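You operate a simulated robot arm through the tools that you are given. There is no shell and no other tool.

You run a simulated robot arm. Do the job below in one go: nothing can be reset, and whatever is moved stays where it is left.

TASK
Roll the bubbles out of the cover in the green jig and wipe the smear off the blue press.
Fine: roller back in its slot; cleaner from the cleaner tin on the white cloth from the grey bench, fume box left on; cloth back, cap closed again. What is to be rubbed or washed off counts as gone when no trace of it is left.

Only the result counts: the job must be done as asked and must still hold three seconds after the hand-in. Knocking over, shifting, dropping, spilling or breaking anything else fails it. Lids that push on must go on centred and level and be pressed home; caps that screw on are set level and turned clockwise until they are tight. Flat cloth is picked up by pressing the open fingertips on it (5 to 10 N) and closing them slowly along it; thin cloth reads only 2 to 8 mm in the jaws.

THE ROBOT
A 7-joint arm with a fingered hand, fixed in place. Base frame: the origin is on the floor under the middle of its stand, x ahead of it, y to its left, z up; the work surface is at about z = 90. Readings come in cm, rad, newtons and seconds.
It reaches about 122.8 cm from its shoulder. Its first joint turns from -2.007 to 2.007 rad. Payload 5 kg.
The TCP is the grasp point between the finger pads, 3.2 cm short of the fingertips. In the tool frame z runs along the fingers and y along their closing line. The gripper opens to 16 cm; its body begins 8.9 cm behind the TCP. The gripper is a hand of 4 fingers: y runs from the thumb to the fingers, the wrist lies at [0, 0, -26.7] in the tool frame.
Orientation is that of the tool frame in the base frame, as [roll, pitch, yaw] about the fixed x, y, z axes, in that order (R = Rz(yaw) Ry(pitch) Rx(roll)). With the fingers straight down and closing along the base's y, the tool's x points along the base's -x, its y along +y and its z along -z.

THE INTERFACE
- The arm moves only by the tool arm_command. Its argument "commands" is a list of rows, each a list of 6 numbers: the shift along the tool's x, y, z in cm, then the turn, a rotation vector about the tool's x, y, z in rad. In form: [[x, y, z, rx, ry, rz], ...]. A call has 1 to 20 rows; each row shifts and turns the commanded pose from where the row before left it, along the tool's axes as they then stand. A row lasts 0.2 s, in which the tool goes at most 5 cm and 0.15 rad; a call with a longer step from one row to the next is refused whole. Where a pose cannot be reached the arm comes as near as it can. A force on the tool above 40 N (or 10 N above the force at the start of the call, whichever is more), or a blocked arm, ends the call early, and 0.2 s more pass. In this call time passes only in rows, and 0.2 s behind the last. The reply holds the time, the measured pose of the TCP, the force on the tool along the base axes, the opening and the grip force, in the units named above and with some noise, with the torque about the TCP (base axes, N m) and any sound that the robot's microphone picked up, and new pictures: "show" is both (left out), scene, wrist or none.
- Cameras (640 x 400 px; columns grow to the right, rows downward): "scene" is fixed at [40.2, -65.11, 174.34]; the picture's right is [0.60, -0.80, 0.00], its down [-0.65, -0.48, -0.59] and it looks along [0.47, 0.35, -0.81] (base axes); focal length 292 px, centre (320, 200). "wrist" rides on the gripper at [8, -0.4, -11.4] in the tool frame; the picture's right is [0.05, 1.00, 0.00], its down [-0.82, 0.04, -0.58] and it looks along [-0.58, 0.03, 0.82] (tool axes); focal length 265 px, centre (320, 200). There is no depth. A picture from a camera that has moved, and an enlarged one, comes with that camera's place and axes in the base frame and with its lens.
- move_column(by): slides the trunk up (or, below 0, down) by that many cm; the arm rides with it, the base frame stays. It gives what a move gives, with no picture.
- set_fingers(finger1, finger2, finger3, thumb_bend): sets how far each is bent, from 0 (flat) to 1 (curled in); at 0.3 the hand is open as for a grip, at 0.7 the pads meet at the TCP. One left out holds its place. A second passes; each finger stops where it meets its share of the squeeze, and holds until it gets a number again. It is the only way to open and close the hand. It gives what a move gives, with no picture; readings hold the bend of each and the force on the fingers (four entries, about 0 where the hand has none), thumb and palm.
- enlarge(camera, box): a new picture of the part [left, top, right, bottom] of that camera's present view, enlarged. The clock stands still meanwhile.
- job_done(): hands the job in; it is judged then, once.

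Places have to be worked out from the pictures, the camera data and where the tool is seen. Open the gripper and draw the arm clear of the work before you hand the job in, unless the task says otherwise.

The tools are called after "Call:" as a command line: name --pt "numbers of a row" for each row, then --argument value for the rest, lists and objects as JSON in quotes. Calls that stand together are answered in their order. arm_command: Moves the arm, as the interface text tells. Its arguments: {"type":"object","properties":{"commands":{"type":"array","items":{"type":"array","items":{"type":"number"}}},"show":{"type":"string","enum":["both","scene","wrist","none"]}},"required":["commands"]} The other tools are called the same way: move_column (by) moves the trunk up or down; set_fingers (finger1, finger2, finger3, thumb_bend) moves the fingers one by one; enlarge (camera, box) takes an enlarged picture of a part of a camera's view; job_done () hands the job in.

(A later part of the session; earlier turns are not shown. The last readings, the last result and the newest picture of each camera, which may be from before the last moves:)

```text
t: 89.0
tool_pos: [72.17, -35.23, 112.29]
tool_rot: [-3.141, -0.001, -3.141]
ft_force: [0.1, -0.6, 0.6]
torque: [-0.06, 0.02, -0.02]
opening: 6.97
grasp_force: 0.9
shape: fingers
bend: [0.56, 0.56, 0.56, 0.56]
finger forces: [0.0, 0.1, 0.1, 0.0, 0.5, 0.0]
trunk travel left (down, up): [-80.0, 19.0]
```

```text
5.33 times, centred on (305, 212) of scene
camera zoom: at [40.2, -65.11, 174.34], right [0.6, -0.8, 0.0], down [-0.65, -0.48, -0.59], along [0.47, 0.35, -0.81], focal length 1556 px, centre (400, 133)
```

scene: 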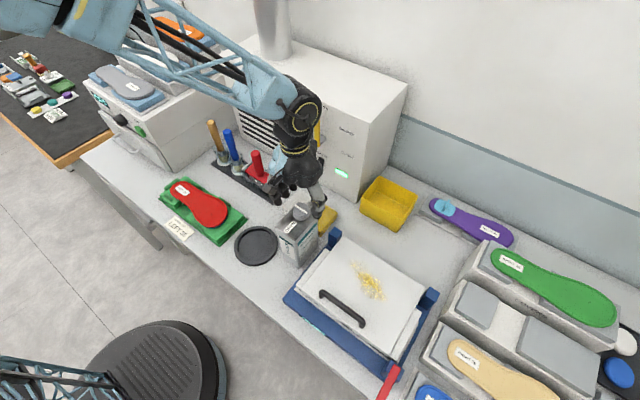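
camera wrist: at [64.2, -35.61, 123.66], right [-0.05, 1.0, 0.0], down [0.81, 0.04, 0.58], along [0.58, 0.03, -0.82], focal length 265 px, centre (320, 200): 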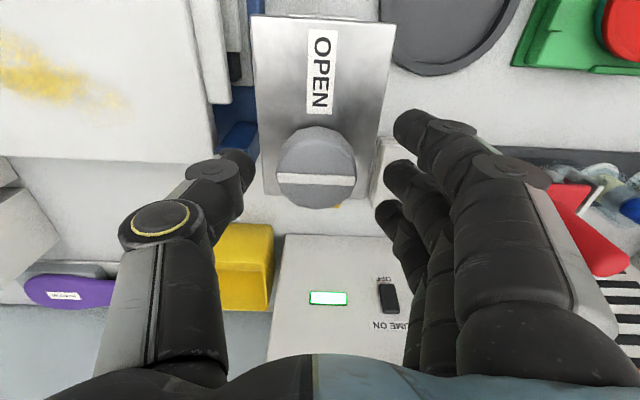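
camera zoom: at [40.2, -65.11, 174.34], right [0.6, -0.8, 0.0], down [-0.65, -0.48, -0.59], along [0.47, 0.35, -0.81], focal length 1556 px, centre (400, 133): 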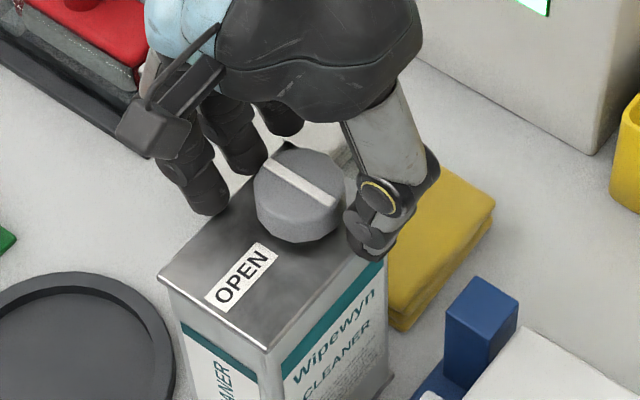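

Both sides are about to touch the cap. I close further in balance.

Call:
set_fingers --finger1 0.62 --finger2 0.62 --finger3 0.62 --thumb_bend 0.6

Call:
enlarge --camera "wrist" --box '[160, 50, 480, 250]'

```text
t: 90.0
tool_pos: [72.19, -35.29, 112.3]
tool_rot: [3.14, -0.002, 3.141]
ft_force: [-0.3, 1.5, 1.5]
torque: [0.0, -0.02, -0.04]
opening: 5.72
grasp_force: 4.3
shape: fingers
bend: [0.6, 0.6, 0.62, 0.59]
finger forces: [2.2, 2.3, 0.0, 0.0, 3.9, 0.0]
trunk travel left (down, up): [-80.0, 19.0]
```

```text
2.00 times, centred on (320, 150) of wrist
camera zoom: at [64.2, -35.59, 123.68], right [-0.05, 1.0, 0.0], down [0.82, 0.04, 0.58], along [0.58, 0.03, -0.82], focal length 531 px, centre (320, 300)
```

zoom: 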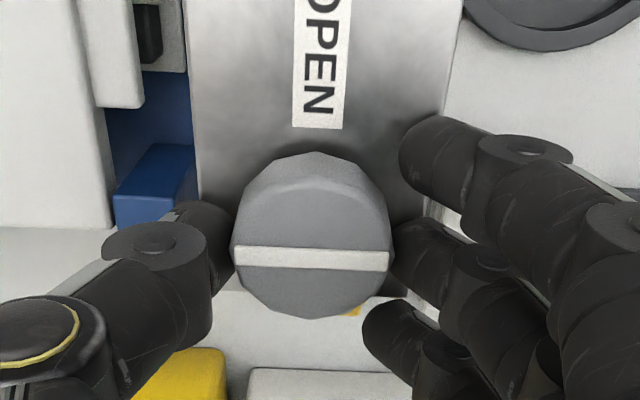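

Fingers 1 and 2 and the thumb all touch (2.2, 2.3, 3.9 N). I tighten further to get turning grip.

Call:
set_fingers --finger1 0.69 --finger2 0.69 --finger3 0.69 --thumb_bend 0.66

Call:
enlarge --camera "wrist" --box '[160, 50, 480, 250]'

```text
t: 91.0
tool_pos: [72.05, -35.39, 112.36]
tool_rot: [-3.141, 0.0, -3.141]
ft_force: [0.2, 2.8, 0.2]
torque: [0.37, 0.03, -0.11]
opening: 5.63
grasp_force: 13.8
shape: fingers
bend: [0.6, 0.6, 0.69, 0.62]
finger forces: [7.7, 7.8, 0.1, 0.1, 12.5, 0.1]
trunk travel left (down, up): [-80.0, 19.0]
```

```text
2.00 times, centred on (320, 150) of wrist
camera zoom: at [64.2, -35.59, 123.67], right [-0.05, 1.0, 0.0], down [0.82, 0.04, 0.58], along [0.58, 0.03, -0.82], focal length 531 px, centre (320, 300)
```

zoom: 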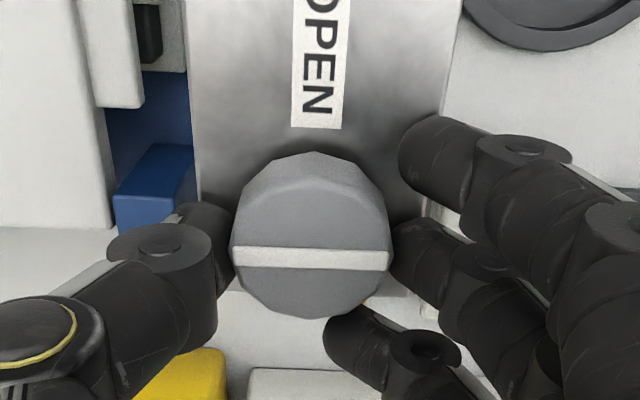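

Grip is about 13–15 N, steady. I turn anticlockwise (seen from above) by 0.5 rad and see whether the cap follows.

Call:
arm_command --pt "0 0 0 0 0 -0.1" --pt "0 0 0 0 0 -0.1" --pt "0 0 0 0 0 -0.1" --pt "0 0 0 0 0 -0.1" --pt "0 0 0 0 0 -0.1" --pt "0 0 0 0 0 0" --show "wrist"

Call:
enlarge --camera "scene" --box '[265, 165, 345, 265]'

```text
t: 92.4
tool_pos: [72.11, -35.3, 112.52]
tool_rot: [-3.14, 0.002, -2.639]
ft_force: [2.7, 8.6, 9.4]
torque: [0.61, 0.36, -0.42]
opening: 5.88
grasp_force: 20.6
shape: fingers
bend: [0.59, 0.61, 0.69, 0.62]
finger forces: [16.7, 8.2, 0.0, 0.0, 15.7, 0.1]
trunk travel left (down, up): [-80.0, 19.0]
camera wrist: at [65.34, -39.42, 123.91], right [-0.53, 0.85, 0.0], down [0.69, 0.43, 0.58], along [0.49, 0.3, -0.82], focal length 265 px, centre (320, 200)
```

wrist: 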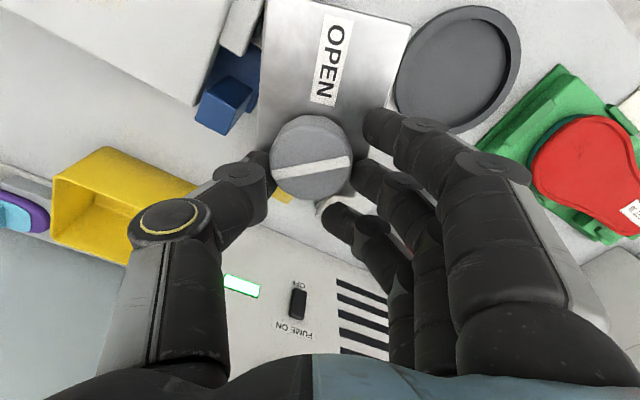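

```text
4.00 times, centred on (305, 215) of scene
camera zoom: at [40.2, -65.11, 174.34], right [0.6, -0.8, 0.0], down [-0.65, -0.48, -0.59], along [0.47, 0.35, -0.81], focal length 1167 px, centre (380, 140)
```

zoom: 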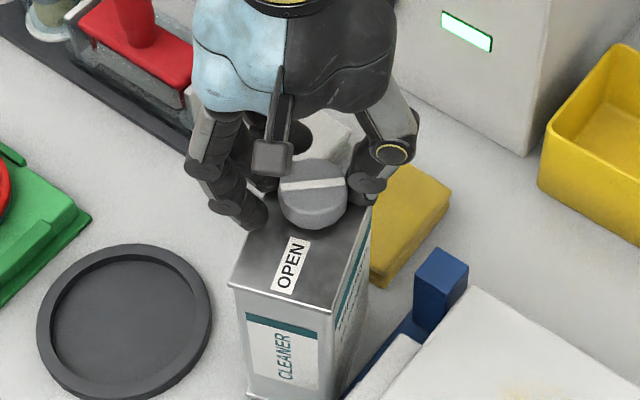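

The tin itself has begun to turn with the cap. I zoom in to measure how far the cap moved relative to the tin.

Call:
enlarge --camera "wrist" --box '[220, 0, 460, 230]'

Call:
enlarge --camera "scene" --box '[270, 190, 340, 275]'

```text
1.74 times, centred on (340, 115) of wrist
camera zoom: at [65.34, -39.42, 123.91], right [-0.53, 0.85, 0.0], down [0.69, 0.43, 0.58], along [0.49, 0.3, -0.82], focal length 462 px, centre (285, 348)
```

zoom: 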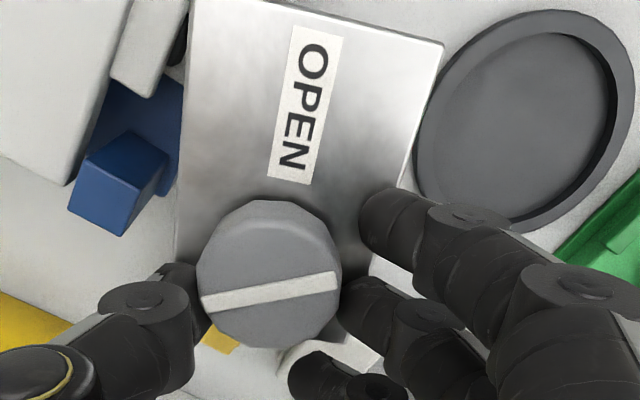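

```text
4.71 times, centred on (305, 232) of scene
camera zoom: at [40.2, -65.11, 174.34], right [0.6, -0.8, 0.0], down [-0.65, -0.48, -0.59], along [0.47, 0.35, -0.81], focal length 1373 px, centre (391, 47)
```

zoom: 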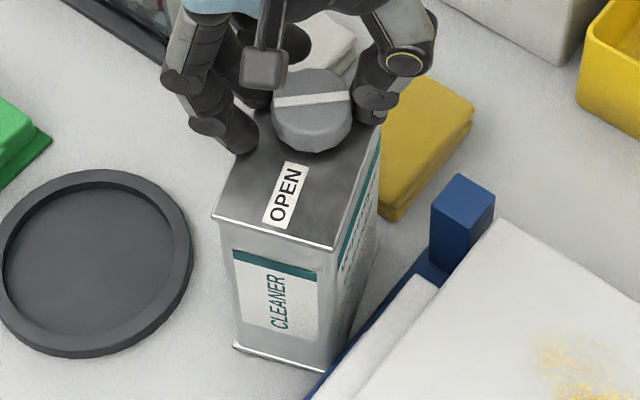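

The cap has turned about 20° on the tin, but the tin turned ~21° too: it needs to be held down. I turn back clockwise the same 0.5 rad to bring the tin back first.

Call:
arm_command --pt "0 0 -0.1 0 0 0.1" --pt "0 0 -0.05 0 0 0.1" --pt "0 0 0 0 0 0.1" --pt "0 0 0 0 0 0.1" --pt "0 0 0 0 0 0.1" --pt "0 0 0 0 0 0" --show "wrist"

Call:
enlarge --camera "scene" --box '[265, 165, 345, 265]'

Call:
enlarge --camera "wrist" --box '[220, 0, 460, 230]'

```text
t: 93.8
tool_pos: [72.11, -35.4, 112.47]
tool_rot: [-3.139, -0.001, 3.139]
ft_force: [0.5, -0.5, 0.6]
torque: [0.07, -0.02, 0.02]
opening: 4.82
grasp_force: 10.0
shape: fingers
bend: [0.64, 0.63, 0.69, 0.63]
finger forces: [6.0, 4.6, 0.0, 0.1, 9.8, 0.0]
trunk travel left (down, up): [-80.0, 19.0]
camera wrist: at [64.16, -35.68, 123.89], right [-0.05, 1.0, 0.0], down [0.82, 0.04, 0.58], along [0.58, 0.03, -0.82], focal length 265 px, centre (320, 200)
```

wrist: 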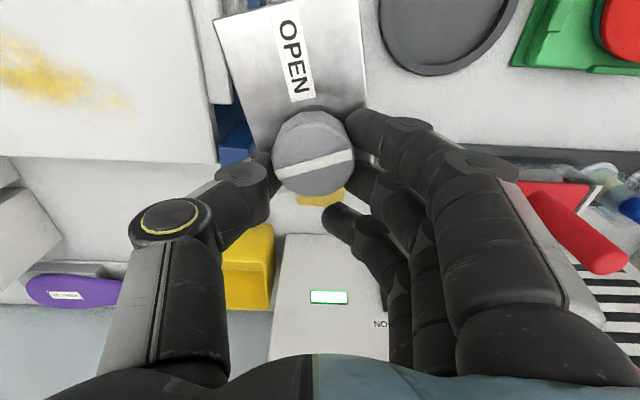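

```text
4.00 times, centred on (305, 215) of scene
camera zoom: at [40.2, -65.11, 174.34], right [0.6, -0.8, 0.0], down [-0.65, -0.48, -0.59], along [0.47, 0.35, -0.81], focal length 1167 px, centre (380, 140)
```

zoom: 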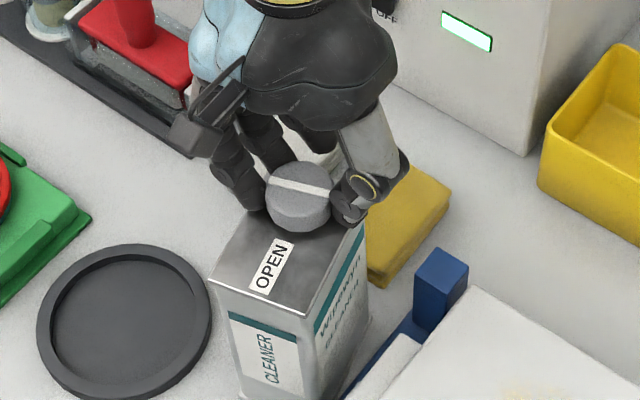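

```text
1.74 times, centred on (340, 115) of wrist
camera zoom: at [64.16, -35.68, 123.89], right [-0.05, 1.0, 0.0], down [0.82, 0.04, 0.58], along [0.58, 0.03, -0.82], focal length 462 px, centre (285, 348)
```

zoom: 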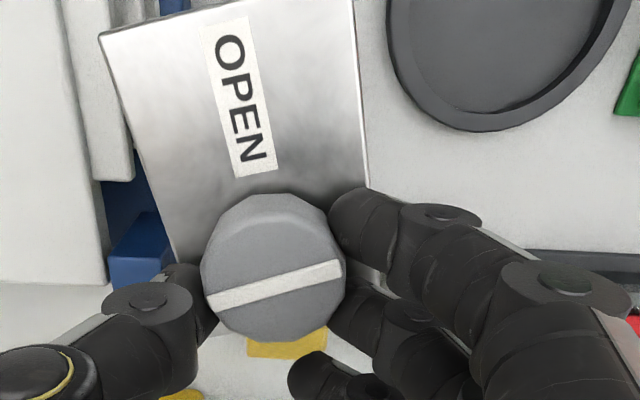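

The tin came partly back (now ~12° turned and ~1 cm toward -x) and the cap is nearly at its start angle; the grip slipped off-centre. I release, rise and take fresh measurements before a better attempt pressing down harder.

Call:
set_fingers --finger1 0.5 --finger2 0.5 --finger3 0.5 --thumb_bend 0.5

Call:
arm_command --pt "0 0 -2 0 0 0" --pt "0 0 -2.5 0 0 0" --pt "2 0 -2 0 0 0" --pt "0 0 0 0 0 0" --show "both"

Call:
enlarge --camera "wrist" --box '[220, 0, 460, 230]'

Call:
enlarge --camera "scene" --box '[265, 190, 345, 280]'

```text
t: 94.8
tool_pos: [72.03, -35.31, 112.61]
tool_rot: [3.141, 0.0, 3.141]
ft_force: [-1.0, 1.1, 0.5]
torque: [0.01, 0.0, -0.03]
opening: 9.06
grasp_force: 0.1
shape: fingers
bend: [0.5, 0.5, 0.5, 0.5]
finger forces: [0.0, 0.0, 0.0, 0.1, 0.1, 0.0]
trunk travel left (down, up): [-80.0, 19.0]
```

```text
t: 95.8
tool_pos: [70.5, -35.25, 118.89]
tool_rot: [3.141, 0.0, -3.139]
ft_force: [-0.3, 0.0, -0.3]
torque: [0.0, 0.03, -0.01]
opening: 9.04
grasp_force: 0.0
shape: fingers
bend: [0.5, 0.5, 0.5, 0.5]
finger forces: [0.0, 0.0, 0.1, 0.1, 0.1, 0.0]
trunk travel left (down, up): [-80.0, 19.0]
camera wrist: at [62.56, -35.65, 130.29], right [-0.05, 1.0, 0.0], down [0.82, 0.04, 0.58], along [0.58, 0.03, -0.82], focal length 265 px, centre (320, 200)
```

scene: 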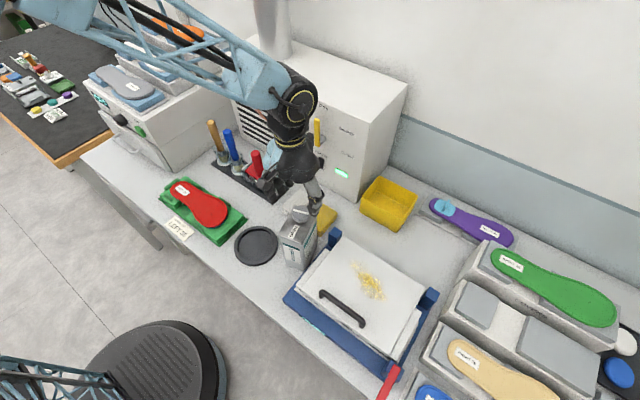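
wrist: 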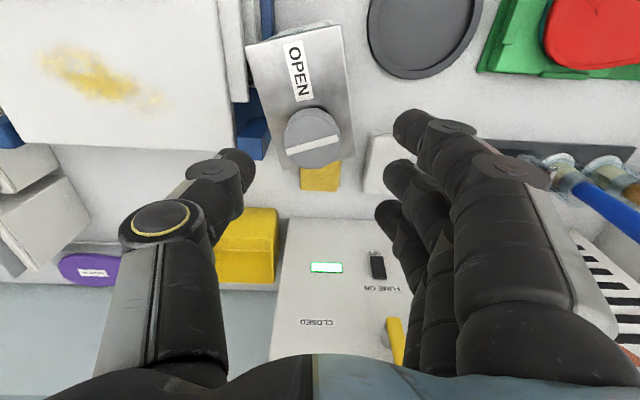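

```text
1.74 times, centred on (340, 115) of wrist
camera zoom: at [62.56, -35.65, 130.29], right [-0.05, 1.0, 0.0], down [0.82, 0.04, 0.58], along [0.58, 0.03, -0.82], focal length 462 px, centre (285, 348)
```

zoom: 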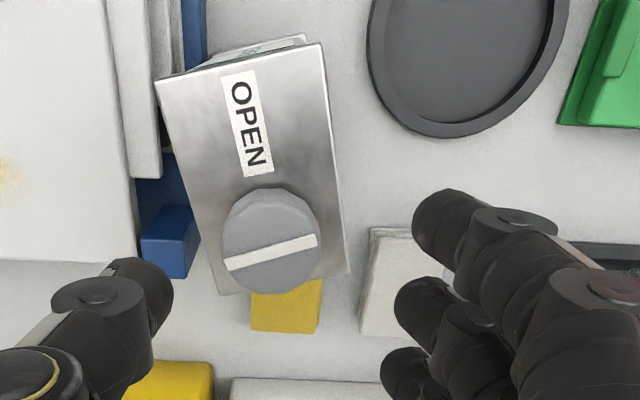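

```text
4.44 times, centred on (305, 235) of scene
camera zoom: at [40.2, -65.11, 174.34], right [0.6, -0.8, 0.0], down [-0.65, -0.48, -0.59], along [0.47, 0.35, -0.81], focal length 1296 px, centre (387, 44)
```

zoom: 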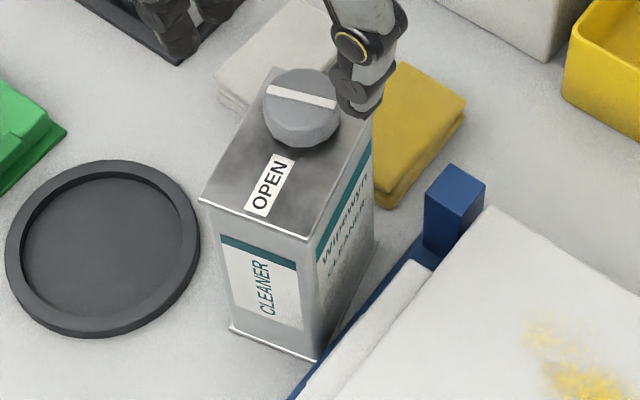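

Cap is now at (71.2,-35.9), tin centre about (69.3,-36.3), turned ~11°. The tin body can be gripped across its 7.2 cm width from above (press lid top is only z≈98.7), so I first set it back where it stood. I line up over it.

Call:
set_fingers --finger1 0.43 --finger2 0.43 --finger3 0.43 --thumb_bend 0.43

Call:
arm_command --pt "1.2 -1.05 0 0 0 0" --pt "0 0 0 0 0 -0.1" --pt "0 0 2 0 0 -0.097" --pt "0 0 3 0 0 0" --pt "0 0 0 0 0 0" --show "both"

Call:
enlarge --camera "scene" --box '[255, 165, 355, 275]'

```text
t: 96.8
tool_pos: [70.52, -35.4, 119.03]
tool_rot: [3.142, 0.0, 3.141]
ft_force: [0.9, 0.2, 1.1]
torque: [0.02, 0.02, 0.0]
opening: 11.85
grasp_force: 0.1
shape: fingers
bend: [0.43, 0.43, 0.43, 0.43]
finger forces: [0.1, 0.0, 0.0, 0.1, 0.0, 0.0]
trunk travel left (down, up): [-80.0, 19.0]
```

```text
t: 98.0
tool_pos: [68.77, -36.38, 114.21]
tool_rot: [-3.141, -0.001, -2.945]
ft_force: [0.6, 0.6, 0.3]
torque: [0.0, 0.0, -0.02]
opening: 11.85
grasp_force: 0.1
shape: fingers
bend: [0.43, 0.43, 0.43, 0.43]
finger forces: [0.0, 0.1, 0.1, 0.0, 0.1, 0.0]
trunk travel left (down, up): [-80.0, 19.0]
camera wrist: at [61.1, -38.23, 125.54], right [-0.25, 0.97, 0.0], down [0.79, 0.2, 0.58], along [0.56, 0.14, -0.82], focal length 265 px, centre (320, 200)
```

scene: 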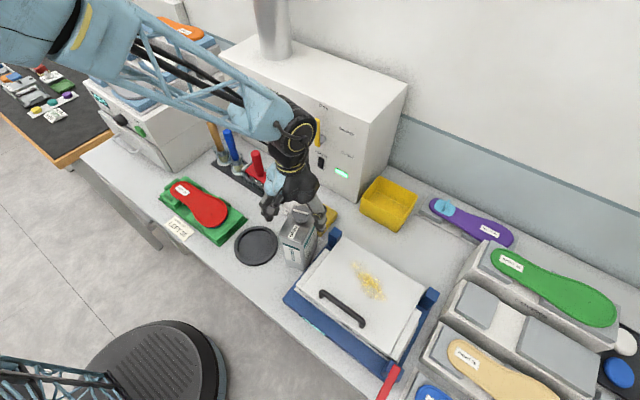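
wrist: 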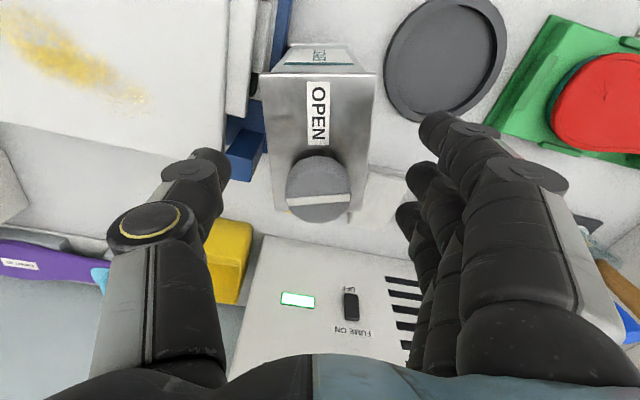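

```text
3.64 times, centred on (305, 220) of scene
camera zoom: at [40.2, -65.11, 174.34], right [0.6, -0.8, 0.0], down [-0.65, -0.48, -0.59], along [0.47, 0.35, -0.81], focal length 1061 px, centre (374, 127)
```

zoom: 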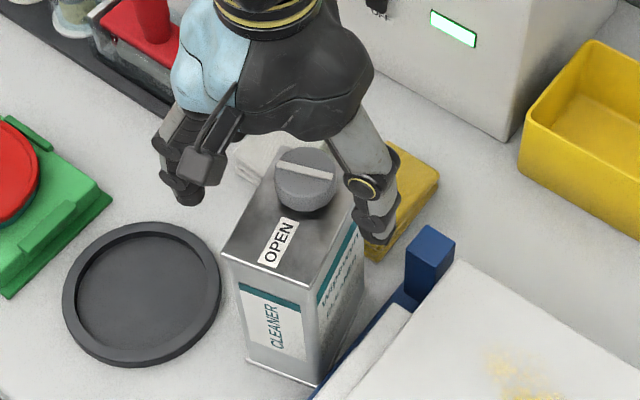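

The hand is squared to the tin and centred across it. I lower so the fingertips straddle the tin body (tips to z≈102).

Call:
arm_command --pt "0 0 2.5 0 0 0" --pt "0 0 2.5 0 0 0" --pt "0 0 2.0 0 0 0" --pt "0 0 1.5 0 0 0" --pt "0 0 0 0 0 0" --show "wrist"

Call:
enlarge --camera "scene" --box '[255, 165, 355, 275]'

```text
t: 99.2
tool_pos: [68.83, -36.32, 105.58]
tool_rot: [-3.14, 0.001, -2.946]
ft_force: [0.2, -0.2, -0.2]
torque: [-0.02, 0.02, 0.02]
opening: 11.85
grasp_force: 0.0
shape: fingers
bend: [0.43, 0.43, 0.43, 0.43]
finger forces: [0.0, 0.1, 0.0, 0.2, 0.0, 0.1]
trunk travel left (down, up): [-80.0, 19.0]
camera wrist: at [61.02, -38.14, 117.04], right [-0.25, 0.97, 0.0], down [0.79, 0.2, 0.58], along [0.56, 0.14, -0.82], focal length 265 px, centre (320, 200)
```

wrist: 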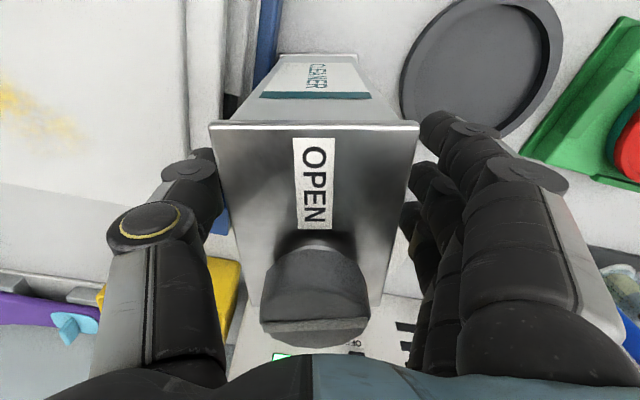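

```text
3.64 times, centred on (305, 220) of scene
camera zoom: at [40.2, -65.11, 174.34], right [0.6, -0.8, 0.0], down [-0.65, -0.48, -0.59], along [0.47, 0.35, -0.81], focal length 1061 px, centre (374, 127)
```

zoom: 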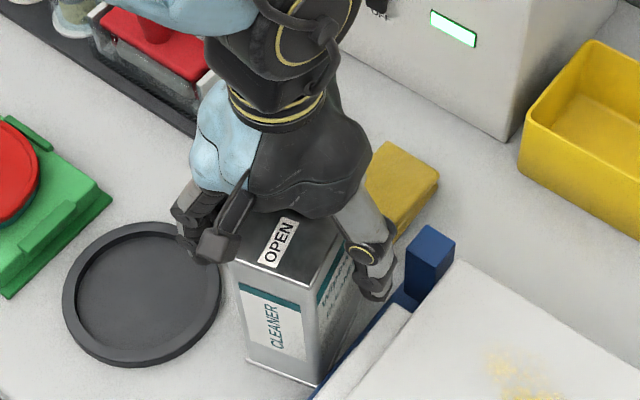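

The fingers straddle the tin with clearance. I close gently until both sides touch.

Call:
set_fingers --finger1 0.53 --finger2 0.53 --finger3 0.53 --thumb_bend 0.53

```text
t: 100.2
tool_pos: [68.67, -36.35, 105.68]
tool_rot: [-3.141, -0.001, -2.945]
ft_force: [0.6, -0.8, 0.3]
torque: [-0.01, -0.02, 0.01]
opening: 8.13
grasp_force: 0.6
shape: fingers
bend: [0.53, 0.53, 0.53, 0.53]
finger forces: [0.0, 0.1, 0.1, 0.1, 1.1, 0.0]
trunk travel left (down, up): [-80.0, 19.0]
```

The thumb just touches. I close a little more on both sides.

Call:
set_fingers --finger1 0.58 --finger2 0.58 --finger3 0.58 --thumb_bend 0.55

```text
t: 101.2
tool_pos: [68.74, -36.36, 105.77]
tool_rot: [3.141, 0.001, -2.945]
ft_force: [-0.9, 1.7, 0.3]
torque: [0.03, 0.04, 0.06]
opening: 7.65
grasp_force: 5.2
shape: fingers
bend: [0.55, 0.55, 0.54, 0.54]
finger forces: [1.4, 2.1, 2.7, 0.0, 4.8, 0.0]
trunk travel left (down, up): [-80.0, 19.0]
```

All pads touch evenly. I firm up the grip a bit so I can slide the tin back.

Call:
set_fingers --finger1 0.64 --finger2 0.64 --finger3 0.64 --thumb_bend 0.6

Call:
arm_command --pt "0 0 -0.1 0 0 0" --pt "0 0 -0.1 0 0 0" --pt "0 0 -0.1 0 0 0" --pt "0 0 0 0 0 0" --show "none"

```text
t: 102.2
tool_pos: [68.69, -36.31, 105.65]
tool_rot: [-3.141, 0.0, -2.946]
ft_force: [-0.4, 0.6, -0.4]
torque: [0.02, 0.03, 0.0]
opening: 7.53
grasp_force: 18.7
shape: fingers
bend: [0.58, 0.57, 0.57, 0.55]
finger forces: [5.8, 6.4, 7.1, 0.1, 18.5, 0.0]
trunk travel left (down, up): [-80.0, 19.0]
```

```text
t: 103.2
tool_pos: [68.94, -36.33, 105.83]
tool_rot: [3.14, 0.0, -2.945]
ft_force: [-0.1, 2.4, -9.7]
torque: [0.34, -0.02, -0.11]
opening: 7.52
grasp_force: 19.0
shape: fingers
bend: [0.58, 0.57, 0.57, 0.55]
finger forces: [6.4, 6.7, 7.0, 0.0, 18.3, 0.1]
trunk travel left (down, up): [-80.0, 19.0]
```

The tin weighs about 1 kg and is just lifted. I move it back by (+0.8,+0.9) cm, turn it clockwise 0.176 rad and set it down.

Call:
arm_command --pt "-0.46 0.38 -0.15 0 0 0" --pt "-0.46 0.38 0 0 0 0" --pt "0 0 0 0 0 0.09" --pt "0 0 0 0 0 0.086" --pt "0 0 0.15 0 0 0" --pt "0 0 0.15 0 0 0" --pt "0 0 0.1 0 0 0" --pt "0 0 0 0 0 0" --show "wrist"

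Call:
enlarge --camera "scene" --box '[255, 165, 355, 275]'

```text
t: 105.0
tool_pos: [69.76, -35.56, 105.61]
tool_rot: [3.141, -0.001, -3.121]
ft_force: [0.8, 0.4, -5.8]
torque: [-0.01, -0.03, -0.02]
opening: 7.5
grasp_force: 18.1
shape: fingers
bend: [0.58, 0.57, 0.57, 0.55]
finger forces: [5.5, 6.2, 6.9, 0.1, 18.5, 0.0]
trunk travel left (down, up): [-80.0, 19.0]
camera wrist: at [61.75, -35.98, 117.02], right [-0.07, 1.0, 0.0], down [0.81, 0.06, 0.58], along [0.58, 0.04, -0.82], focal length 265 px, centre (320, 200)
```

wrist: 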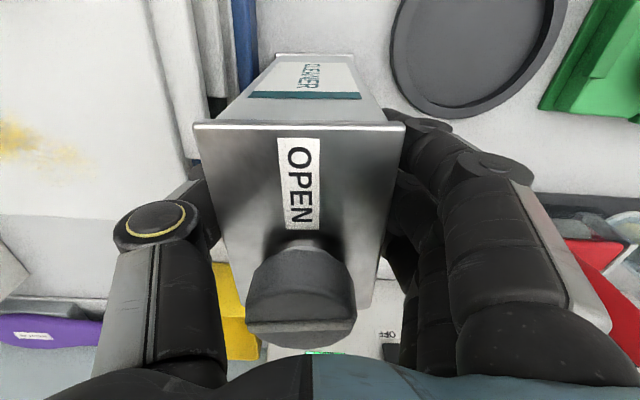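

```text
3.64 times, centred on (305, 220) of scene
camera zoom: at [40.2, -65.11, 174.34], right [0.6, -0.8, 0.0], down [-0.65, -0.48, -0.59], along [0.47, 0.35, -0.81], focal length 1061 px, centre (374, 127)
```

zoom: 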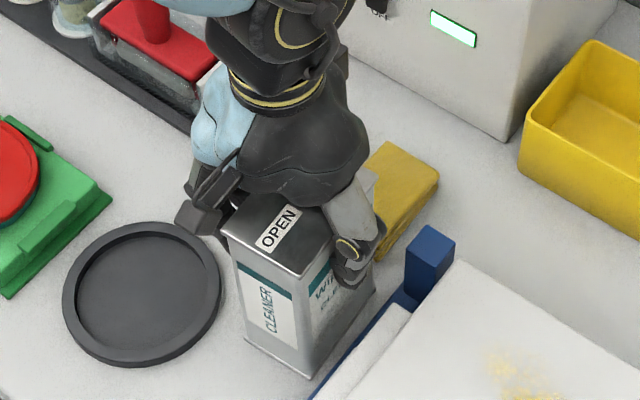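

The tin is back near its original pose; I lower until its weight is fully on the bench, then release.

Call:
arm_command --pt "0 0 0.1 0 0 0" --pt "0 0 0.1 0 0 0" --pt "0 0 0 0 0 0" --show "none"

Call:
set_fingers --finger1 0.46 --finger2 0.46 --finger3 0.46 --thumb_bend 0.46

Call:
arm_command --pt "0 0 -3 0 0 0" --pt "0 0 -3.5 0 0 0" --pt "1 0 -3.5 0 0 0" --pt "1 0 -3.5 0 0 -0.02" --pt "0 0 0 0 0 0" --show "wrist"

Call:
enlarge --camera "wrist" --box '[220, 0, 460, 230]'

Call:
enlarge --camera "scene" --box '[260, 180, 350, 270]'

```text
t: 105.8
tool_pos: [69.7, -35.63, 105.59]
tool_rot: [-3.14, 0.002, -3.121]
ft_force: [-0.4, 4.2, 11.0]
torque: [-0.11, -0.01, 0.01]
opening: 7.5
grasp_force: 20.2
shape: fingers
bend: [0.58, 0.58, 0.57, 0.56]
finger forces: [6.8, 7.3, 7.9, 0.0, 18.2, 0.0]
trunk travel left (down, up): [-80.0, 19.0]
```

```text
t: 106.8
tool_pos: [69.68, -35.56, 105.48]
tool_rot: [-3.141, 0.0, -3.12]
ft_force: [0.0, -0.2, -0.3]
torque: [0.01, 0.0, 0.02]
opening: 10.64
grasp_force: 0.1
shape: fingers
bend: [0.46, 0.46, 0.46, 0.46]
finger forces: [0.0, 0.2, 0.0, 0.1, 0.0, 0.0]
trunk travel left (down, up): [-80.0, 19.0]
```

```text
t: 108.0
tool_pos: [67.89, -35.51, 118.9]
tool_rot: [-3.141, -0.002, -3.102]
ft_force: [0.1, 0.7, -0.1]
torque: [0.0, 0.0, -0.04]
opening: 10.63
grasp_force: 0.1
shape: fingers
bend: [0.46, 0.46, 0.46, 0.46]
finger forces: [0.0, 0.1, 0.1, 0.0, 0.0, 0.0]
trunk travel left (down, up): [-80.0, 19.0]
camera wrist: at [59.96, -36.13, 130.3], right [-0.09, 1.0, 0.0], down [0.81, 0.08, 0.58], along [0.57, 0.05, -0.82], focal length 265 px, centre (320, 200)
```

wrist: 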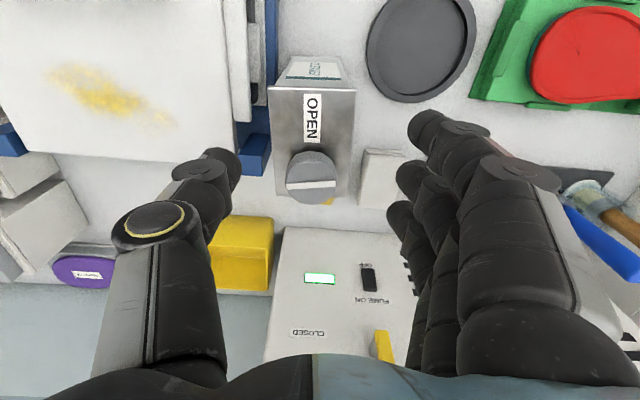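

```text
1.74 times, centred on (340, 115) of wrist
camera zoom: at [59.96, -36.13, 130.3], right [-0.09, 1.0, 0.0], down [0.81, 0.08, 0.58], along [0.57, 0.05, -0.82], focal length 462 px, centre (285, 348)
```

zoom: 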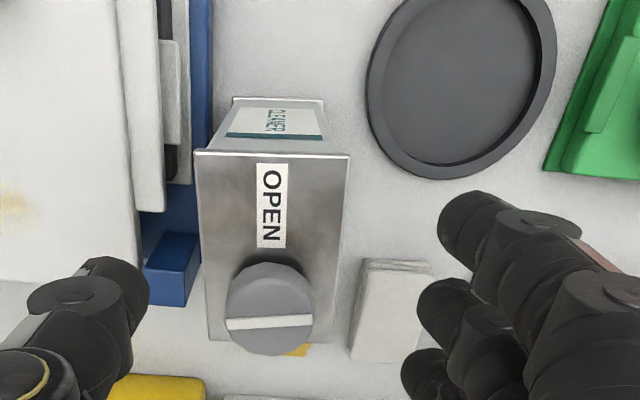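

```text
4.44 times, centred on (305, 225) of scene
camera zoom: at [40.2, -65.11, 174.34], right [0.6, -0.8, 0.0], down [-0.65, -0.48, -0.59], along [0.47, 0.35, -0.81], focal length 1296 px, centre (387, 89)
```

zoom: 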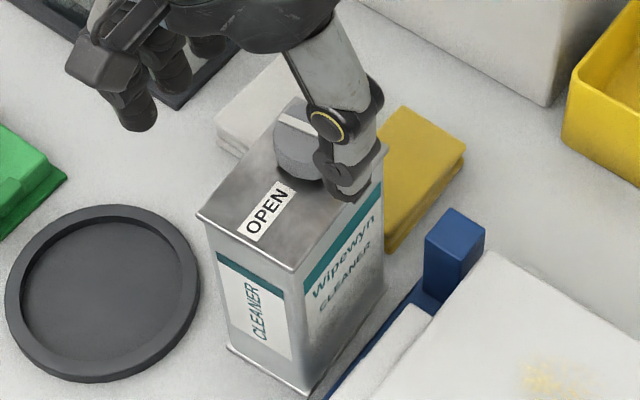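

The tin stands within ~0.5 cm of its original place and the cap is at (72.26,-35.86). For a long stroke I turn the open hand clockwise by 1.2 rad above the cap first, centre it, then grip.

Call:
arm_command --pt "-2.2 -0.1 0 0 0 0.04" --pt "-2.2 -0.2 0 0 0 0.12" --pt "0 0 0 0 0 0.13" --pt "0 0 0 0 0 0.13" --pt "0 0 0 0 0 0.13" --pt "0 0 0 0 0 0.13" --pt "0 0 0 0 0 0.13" --pt "0 0 0 0 0 0.13" --pt "0 0 0 0 0 0.13" --pt "0 0 0 0 0 0.13" --pt "0 0 0 0 0 0" --show "wrist"

```text
t: 110.4
tool_pos: [72.01, -35.67, 118.9]
tool_rot: [-3.139, 0.002, 1.981]
ft_force: [0.5, -0.6, 0.1]
torque: [-0.01, 0.0, 0.01]
opening: 10.63
grasp_force: 0.1
shape: fingers
bend: [0.46, 0.46, 0.46, 0.46]
finger forces: [0.0, 0.0, 0.0, 0.0, 0.1, 0.1]
trunk travel left (down, up): [-80.0, 19.0]
camera wrist: at [68.53, -28.44, 130.3], right [0.9, 0.45, 0.0], down [0.36, -0.73, 0.58], along [0.26, -0.52, -0.82], focal length 265 px, centre (320, 200)
```

wrist: 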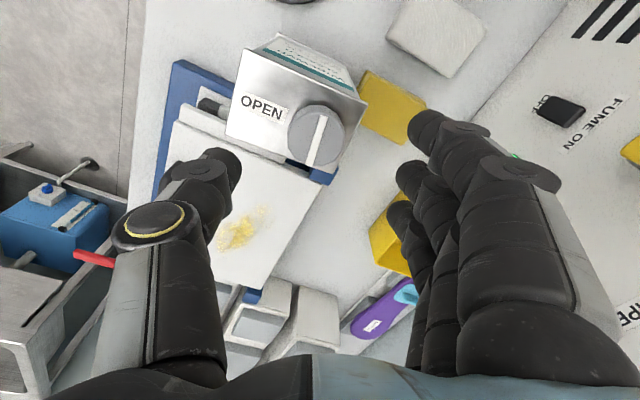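

Reachable. The cap shows at about (72.1,-35.9). I centre on it and lower beside it again.

Call:
set_fingers --finger1 0.51 --finger2 0.51 --finger3 0.51 --thumb_bend 0.51

Call:
arm_command --pt "-0.46 0.04 2 0 0 0" --pt "0 0 2.5 0 0 0" --pt "0 0 2.3 0 0 0" --pt "0 0 0 0 0 0" --show "wrist"

Call:
enlarge --camera "scene" --box '[265, 175, 345, 265]'

```text
t: 111.4
tool_pos: [72.05, -35.8, 118.8]
tool_rot: [3.14, 0.003, 1.982]
ft_force: [0.9, -0.7, -0.4]
torque: [-0.03, -0.01, -0.03]
opening: 8.82
grasp_force: 0.0
shape: fingers
bend: [0.51, 0.51, 0.51, 0.51]
finger forces: [0.0, 0.0, 0.0, 0.1, 0.1, 0.0]
trunk travel left (down, up): [-80.0, 19.0]
```

```text
t: 112.4
tool_pos: [72.4, -35.98, 112.45]
tool_rot: [3.141, 0.004, 1.984]
ft_force: [0.7, 2.0, 26.4]
torque: [-0.48, 1.47, -0.1]
opening: 8.86
grasp_force: 13.3
shape: fingers
bend: [0.51, 0.51, 0.51, 0.52]
finger forces: [0.0, 0.1, 0.1, 0.0, 27.2, 0.1]
trunk travel left (down, up): [-80.0, 19.0]
camera wrist: at [68.78, -28.7, 123.9], right [0.89, 0.45, 0.0], down [0.36, -0.73, 0.58], along [0.26, -0.52, -0.81], focal length 265 px, centre (320, 200)
```

wrist: 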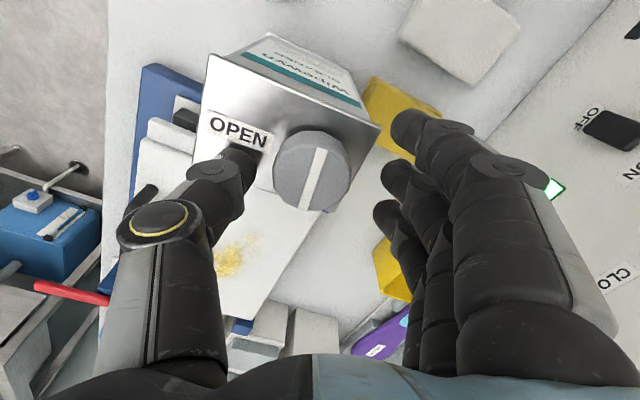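

```text
4.44 times, centred on (305, 220) of scene
camera zoom: at [40.2, -65.11, 174.34], right [0.6, -0.8, 0.0], down [-0.65, -0.48, -0.59], along [0.47, 0.35, -0.81], focal length 1296 px, centre (387, 111)
```

zoom: 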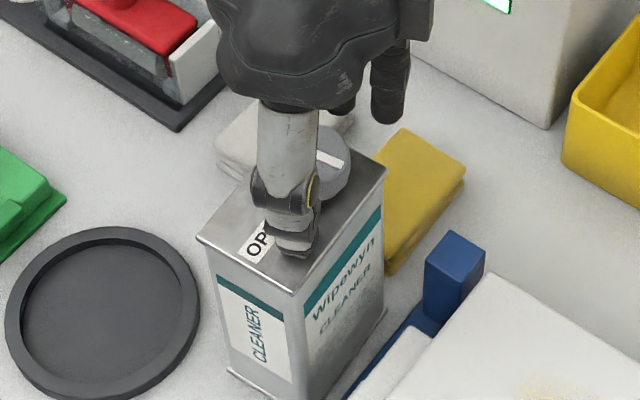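

The thumb tip is pressing the tin top (27 N), so the tin top is a little higher than I judged. I raise 0.6 cm.

Call:
arm_command --pt "0 0 -0.3 0 0 0" --pt "0 0 -0.3 0 0 0" --pt "0 0 0 0 0 0" --show "none"

```text
t: 113.2
tool_pos: [72.25, -36.1, 112.77]
tool_rot: [-3.139, -0.002, 1.981]
ft_force: [0.3, 0.0, 0.0]
torque: [-0.03, 0.0, -0.01]
opening: 8.75
grasp_force: 0.0
shape: fingers
bend: [0.51, 0.51, 0.51, 0.51]
finger forces: [0.0, 0.0, 0.1, 0.0, 0.0, 0.0]
trunk travel left (down, up): [-80.0, 19.0]
```

Free again at z 112.8. I close onto the cap in stages.

Call:
set_fingers --finger1 0.6 --finger2 0.6 --finger3 0.6 --thumb_bend 0.59

Call:
enlarge --camera "wrist" --box '[160, 50, 480, 250]'

```text
t: 114.2
tool_pos: [72.35, -36.15, 112.78]
tool_rot: [-3.141, 0.001, 1.982]
ft_force: [-1.2, -1.6, -0.4]
torque: [-0.02, 0.03, 0.02]
opening: 5.83
grasp_force: 0.6
shape: fingers
bend: [0.6, 0.6, 0.6, 0.58]
finger forces: [0.0, 0.0, 0.0, 0.0, 1.8, 0.0]
trunk travel left (down, up): [-80.0, 19.0]
```

```text
2.00 times, centred on (320, 150) of wrist
camera zoom: at [68.8, -28.82, 124.17], right [0.89, 0.45, 0.0], down [0.36, -0.73, 0.58], along [0.26, -0.52, -0.82], focal length 531 px, centre (320, 300)
```

zoom: 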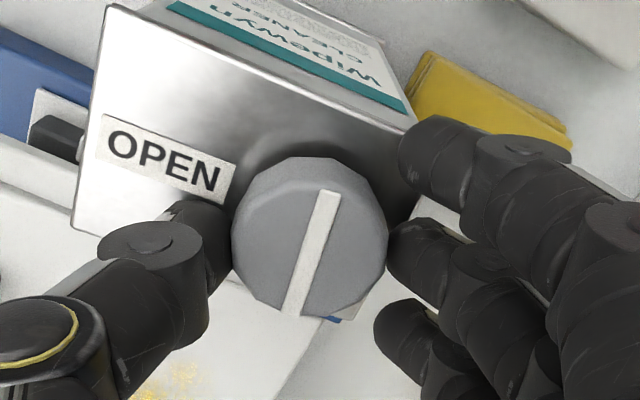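

Well centred: thumb touching, finger 2 opposite. I tighten with the fingers, then thumb, to a firm grip.

Call:
set_fingers --finger1 0.72 --finger2 0.72 --finger3 0.72 --thumb_bend 0.66

Call:
enlarge --camera "wrist" --box '[160, 50, 480, 250]'

```text
t: 115.2
tool_pos: [72.32, -36.17, 112.73]
tool_rot: [-3.141, 0.0, 1.983]
ft_force: [-0.2, -0.1, -0.7]
torque: [-0.02, -0.1, -0.02]
opening: 4.16
grasp_force: 12.9
shape: fingers
bend: [0.71, 0.62, 0.72, 0.62]
finger forces: [3.8, 9.2, 0.0, 0.0, 12.1, 0.0]
trunk travel left (down, up): [-80.0, 19.0]
```

```text
2.00 times, centred on (320, 150) of wrist
camera zoom: at [68.85, -28.81, 124.13], right [0.89, 0.45, 0.0], down [0.36, -0.73, 0.58], along [0.26, -0.52, -0.82], focal length 531 px, centre (320, 300)
```

zoom: 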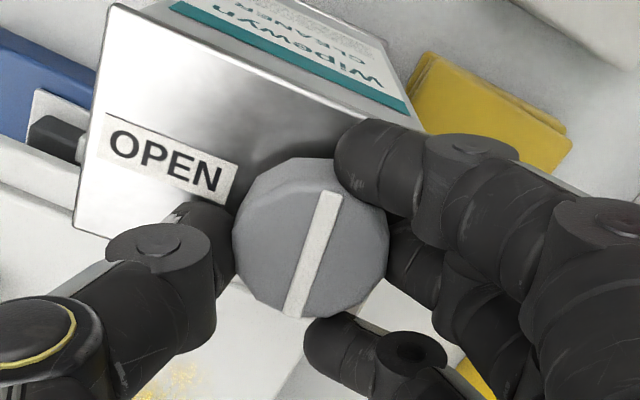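

I tighten the main pair more, then add a downward push.

Call:
set_fingers --finger2 0.85 --thumb_bend 0.72

Call:
arm_command --pt "0 0 0.15 0 0 0" --pt "0 0 0.15 0 0 0" --pt "0 0 0 0 0 0" --show "none"

```text
t: 116.2
tool_pos: [72.31, -36.26, 112.84]
tool_rot: [-3.141, 0.003, 1.985]
ft_force: [-0.3, -0.8, 0.6]
torque: [0.13, -0.27, -0.01]
opening: 4.03
grasp_force: 17.2
shape: fingers
bend: [0.71, 0.61, 0.72, 0.64]
finger forces: [6.4, 11.7, 0.1, 0.0, 16.6, 0.0]
trunk travel left (down, up): [-80.0, 19.0]
```

```text
t: 117.0
tool_pos: [72.25, -36.15, 112.71]
tool_rot: [3.141, 0.002, 1.981]
ft_force: [-3.2, -3.1, 13.3]
torque: [0.08, -0.03, 0.01]
opening: 3.99
grasp_force: 21.8
shape: fingers
bend: [0.71, 0.63, 0.72, 0.65]
finger forces: [7.4, 13.3, 0.0, 0.0, 23.4, 0.1]
trunk travel left (down, up): [-80.0, 19.0]
```

Push-down 13 N with 23 N thumb grip. I add a little more push, then turn anticlockwise 0.3 rad and check the tin.

Call:
arm_command --pt "0 0 0.12 0 0 0" --pt "0 0 0 0 0 -0.06" --pt "0 0 0 0 0 -0.06" --pt "0 0 0 0 0 -0.06" --pt "0 0 0 0 0 -0.06" --pt "0 0 0 0 0 -0.06" --pt "0 0 0 0 0 0" --show "wrist"

Call:
enlarge --camera "wrist" --box '[160, 50, 480, 250]'

Call:
enlarge --camera "scene" --box '[265, 175, 345, 265]'

```text
t: 118.6
tool_pos: [72.09, -36.28, 112.45]
tool_rot: [-3.141, 0.001, 2.285]
ft_force: [1.7, -3.8, 19.4]
torque: [0.13, -0.12, -0.04]
opening: 3.95
grasp_force: 22.8
shape: fingers
bend: [0.71, 0.64, 0.72, 0.65]
finger forces: [8.0, 14.7, 0.0, 0.0, 22.8, 0.0]
trunk travel left (down, up): [-80.0, 19.0]
camera wrist: at [66.68, -30.18, 123.88], right [0.72, 0.69, 0.0], down [0.56, -0.59, 0.58], along [0.4, -0.42, -0.82], focal length 265 px, centre (320, 200)
```

wrist: 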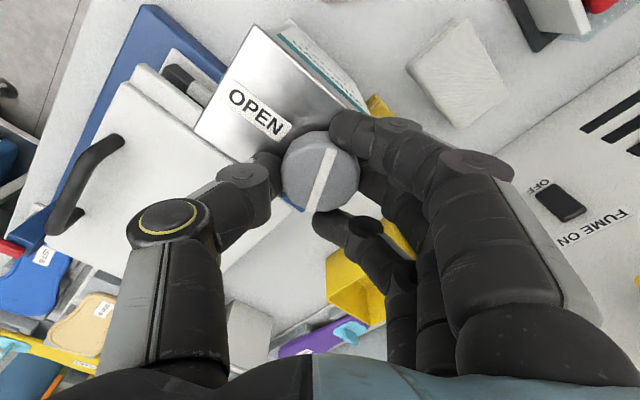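

```text
2.00 times, centred on (320, 150) of wrist
camera zoom: at [66.68, -30.18, 123.88], right [0.72, 0.69, 0.0], down [0.56, -0.59, 0.58], along [0.4, -0.42, -0.82], focal length 531 px, centre (320, 300)
```

zoom: 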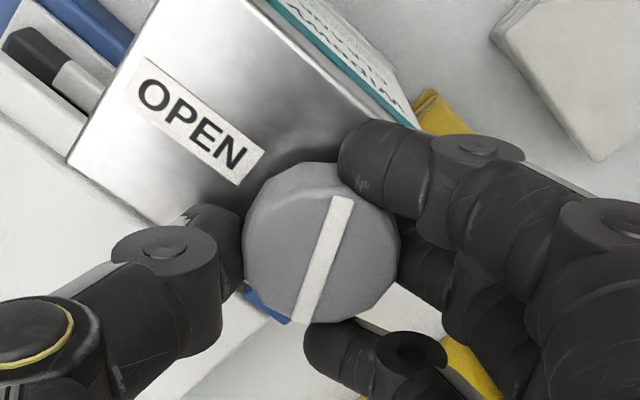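

```text
4.44 times, centred on (305, 220) of scene
camera zoom: at [40.2, -65.11, 174.34], right [0.6, -0.8, 0.0], down [-0.65, -0.48, -0.59], along [0.47, 0.35, -0.81], focal length 1296 px, centre (387, 111)
```

zoom: 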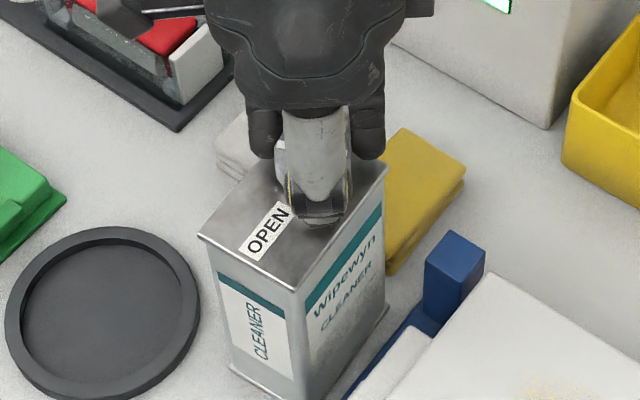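

The tin stays put under the downward push and the cap follows the hand with almost no torque. I continue turning anticlockwise.

Call:
arm_command --pt "0 0 0 0 0 -0.08" --pt "0 0 0 0 0 -0.08" --pt "0 0 0 0 0 -0.08" --pt "0 0 0 0 0 -0.08" --pt "0 0 0 0 0 -0.08" --pt "0 0 0 0 0 -0.08" --pt "0 0 0 0 0 -0.08" --pt "0 0 0 0 0 0" --show "wrist"

Call:
enlarge --camera "scene" --box '[265, 175, 345, 265]'

Call:
enlarge --camera "wrist" --box '[160, 50, 480, 250]'

```text
t: 120.4
tool_pos: [72.33, -36.08, 112.5]
tool_rot: [-3.141, 0.0, 2.843]
ft_force: [4.7, 0.5, 19.2]
torque: [0.25, -0.04, -0.03]
opening: 3.94
grasp_force: 23.2
shape: fingers
bend: [0.71, 0.64, 0.72, 0.66]
finger forces: [9.1, 15.4, 0.1, 0.0, 21.1, 0.1]
trunk travel left (down, up): [-80.0, 19.0]
camera wrist: at [64.51, -33.99, 123.83], right [0.24, 0.97, 0.0], down [0.79, -0.2, 0.58], along [0.56, -0.14, -0.82], focal length 265 px, centre (320, 200)
```

wrist: 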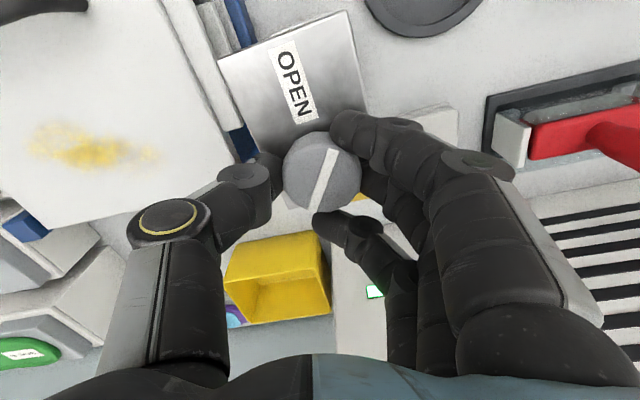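

```text
4.44 times, centred on (305, 220) of scene
camera zoom: at [40.2, -65.11, 174.34], right [0.6, -0.8, 0.0], down [-0.65, -0.48, -0.59], along [0.47, 0.35, -0.81], focal length 1296 px, centre (387, 111)
```

zoom: 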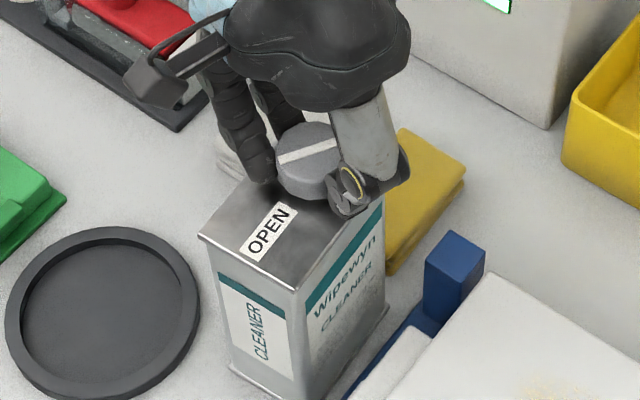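

```text
2.00 times, centred on (320, 150) of wrist
camera zoom: at [64.51, -33.99, 123.83], right [0.24, 0.97, 0.0], down [0.79, -0.2, 0.58], along [0.56, -0.14, -0.82], focal length 531 px, centre (320, 300)
```

zoom: 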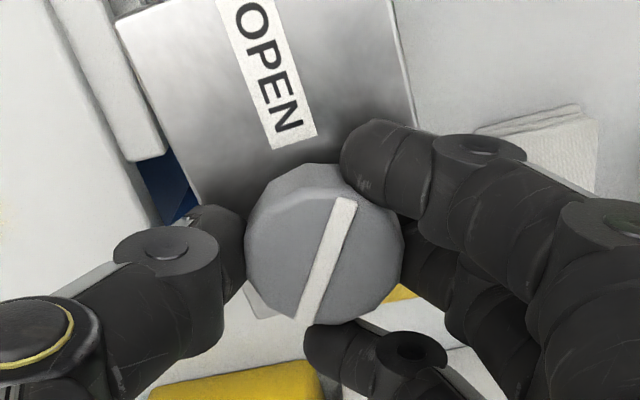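

Good progress: cap turned ~0.86 rad, tin unmoved. Continuing another 0.9 rad.

Call:
arm_command --pt "0 0 0 0 0 -0.1" --pt "0 0 0 0 0 -0.1" --pt "0 0 0 0 0 -0.1" --pt "0 0 0 0 0 -0.1" --pt "0 0 0 0 0 -0.1" --pt "0 0 0 0 0 -0.1" --pt "0 0 0 0 0 -0.1" --pt "0 0 0 0 0 -0.1" --pt "0 0 0 0 0 -0.1" --pt "0 0 0 0 0 0" --show "wrist"

Call:
enlarge --camera "scene" --box '[265, 175, 345, 265]'

Call:
enlarge --camera "wrist" --box '[160, 50, 480, 250]'

```text
t: 122.6
tool_pos: [72.14, -36.12, 112.27]
tool_rot: [-3.141, -0.001, -2.539]
ft_force: [-0.1, -3.6, 19.6]
torque: [0.02, 0.16, -0.41]
opening: 3.87
grasp_force: 23.2
shape: fingers
bend: [0.71, 0.63, 0.72, 0.67]
finger forces: [7.8, 17.0, 0.0, 0.0, 21.9, 0.0]
trunk travel left (down, up): [-80.0, 19.0]
camera wrist: at [65.8, -40.84, 123.73], right [-0.61, 0.79, 0.0], down [0.65, 0.5, 0.58], along [0.46, 0.35, -0.82], focal length 265 px, centre (320, 200)
```

wrist: 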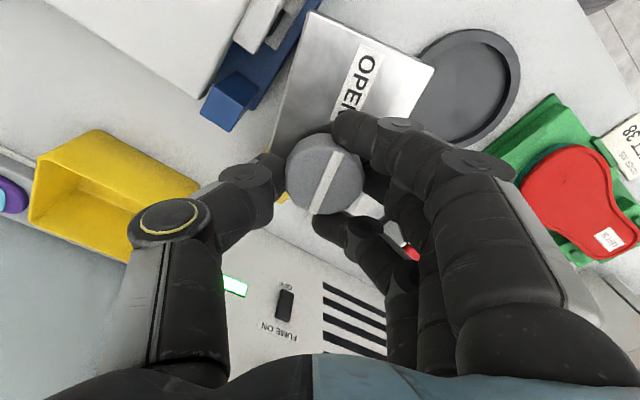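

```text
4.44 times, centred on (305, 220) of scene
camera zoom: at [40.2, -65.11, 174.34], right [0.6, -0.8, 0.0], down [-0.65, -0.48, -0.59], along [0.47, 0.35, -0.81], focal length 1296 px, centre (387, 111)
```

zoom: 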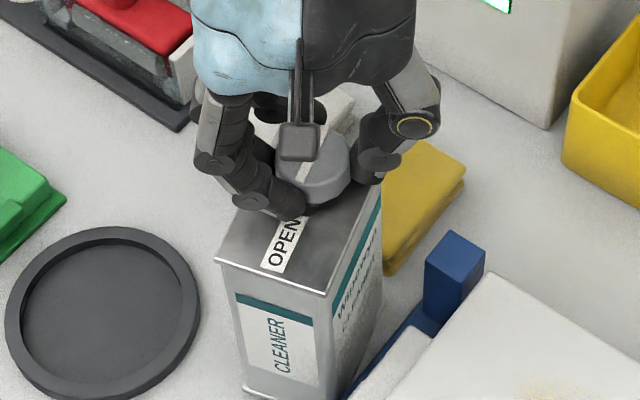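

```text
2.00 times, centred on (320, 150) of wrist
camera zoom: at [65.8, -40.84, 123.73], right [-0.61, 0.79, 0.0], down [0.65, 0.5, 0.58], along [0.46, 0.35, -0.82], focal length 531 px, centre (320, 300)
```

zoom: 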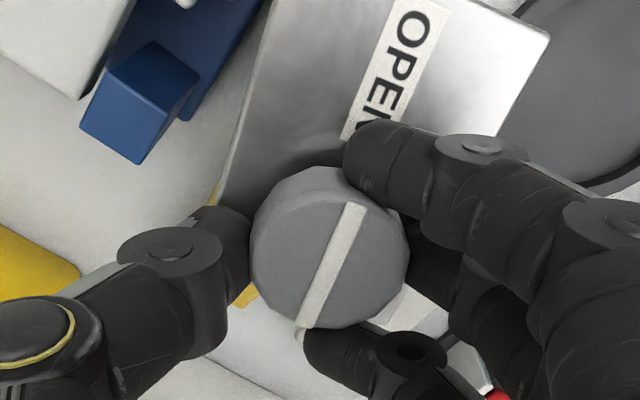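

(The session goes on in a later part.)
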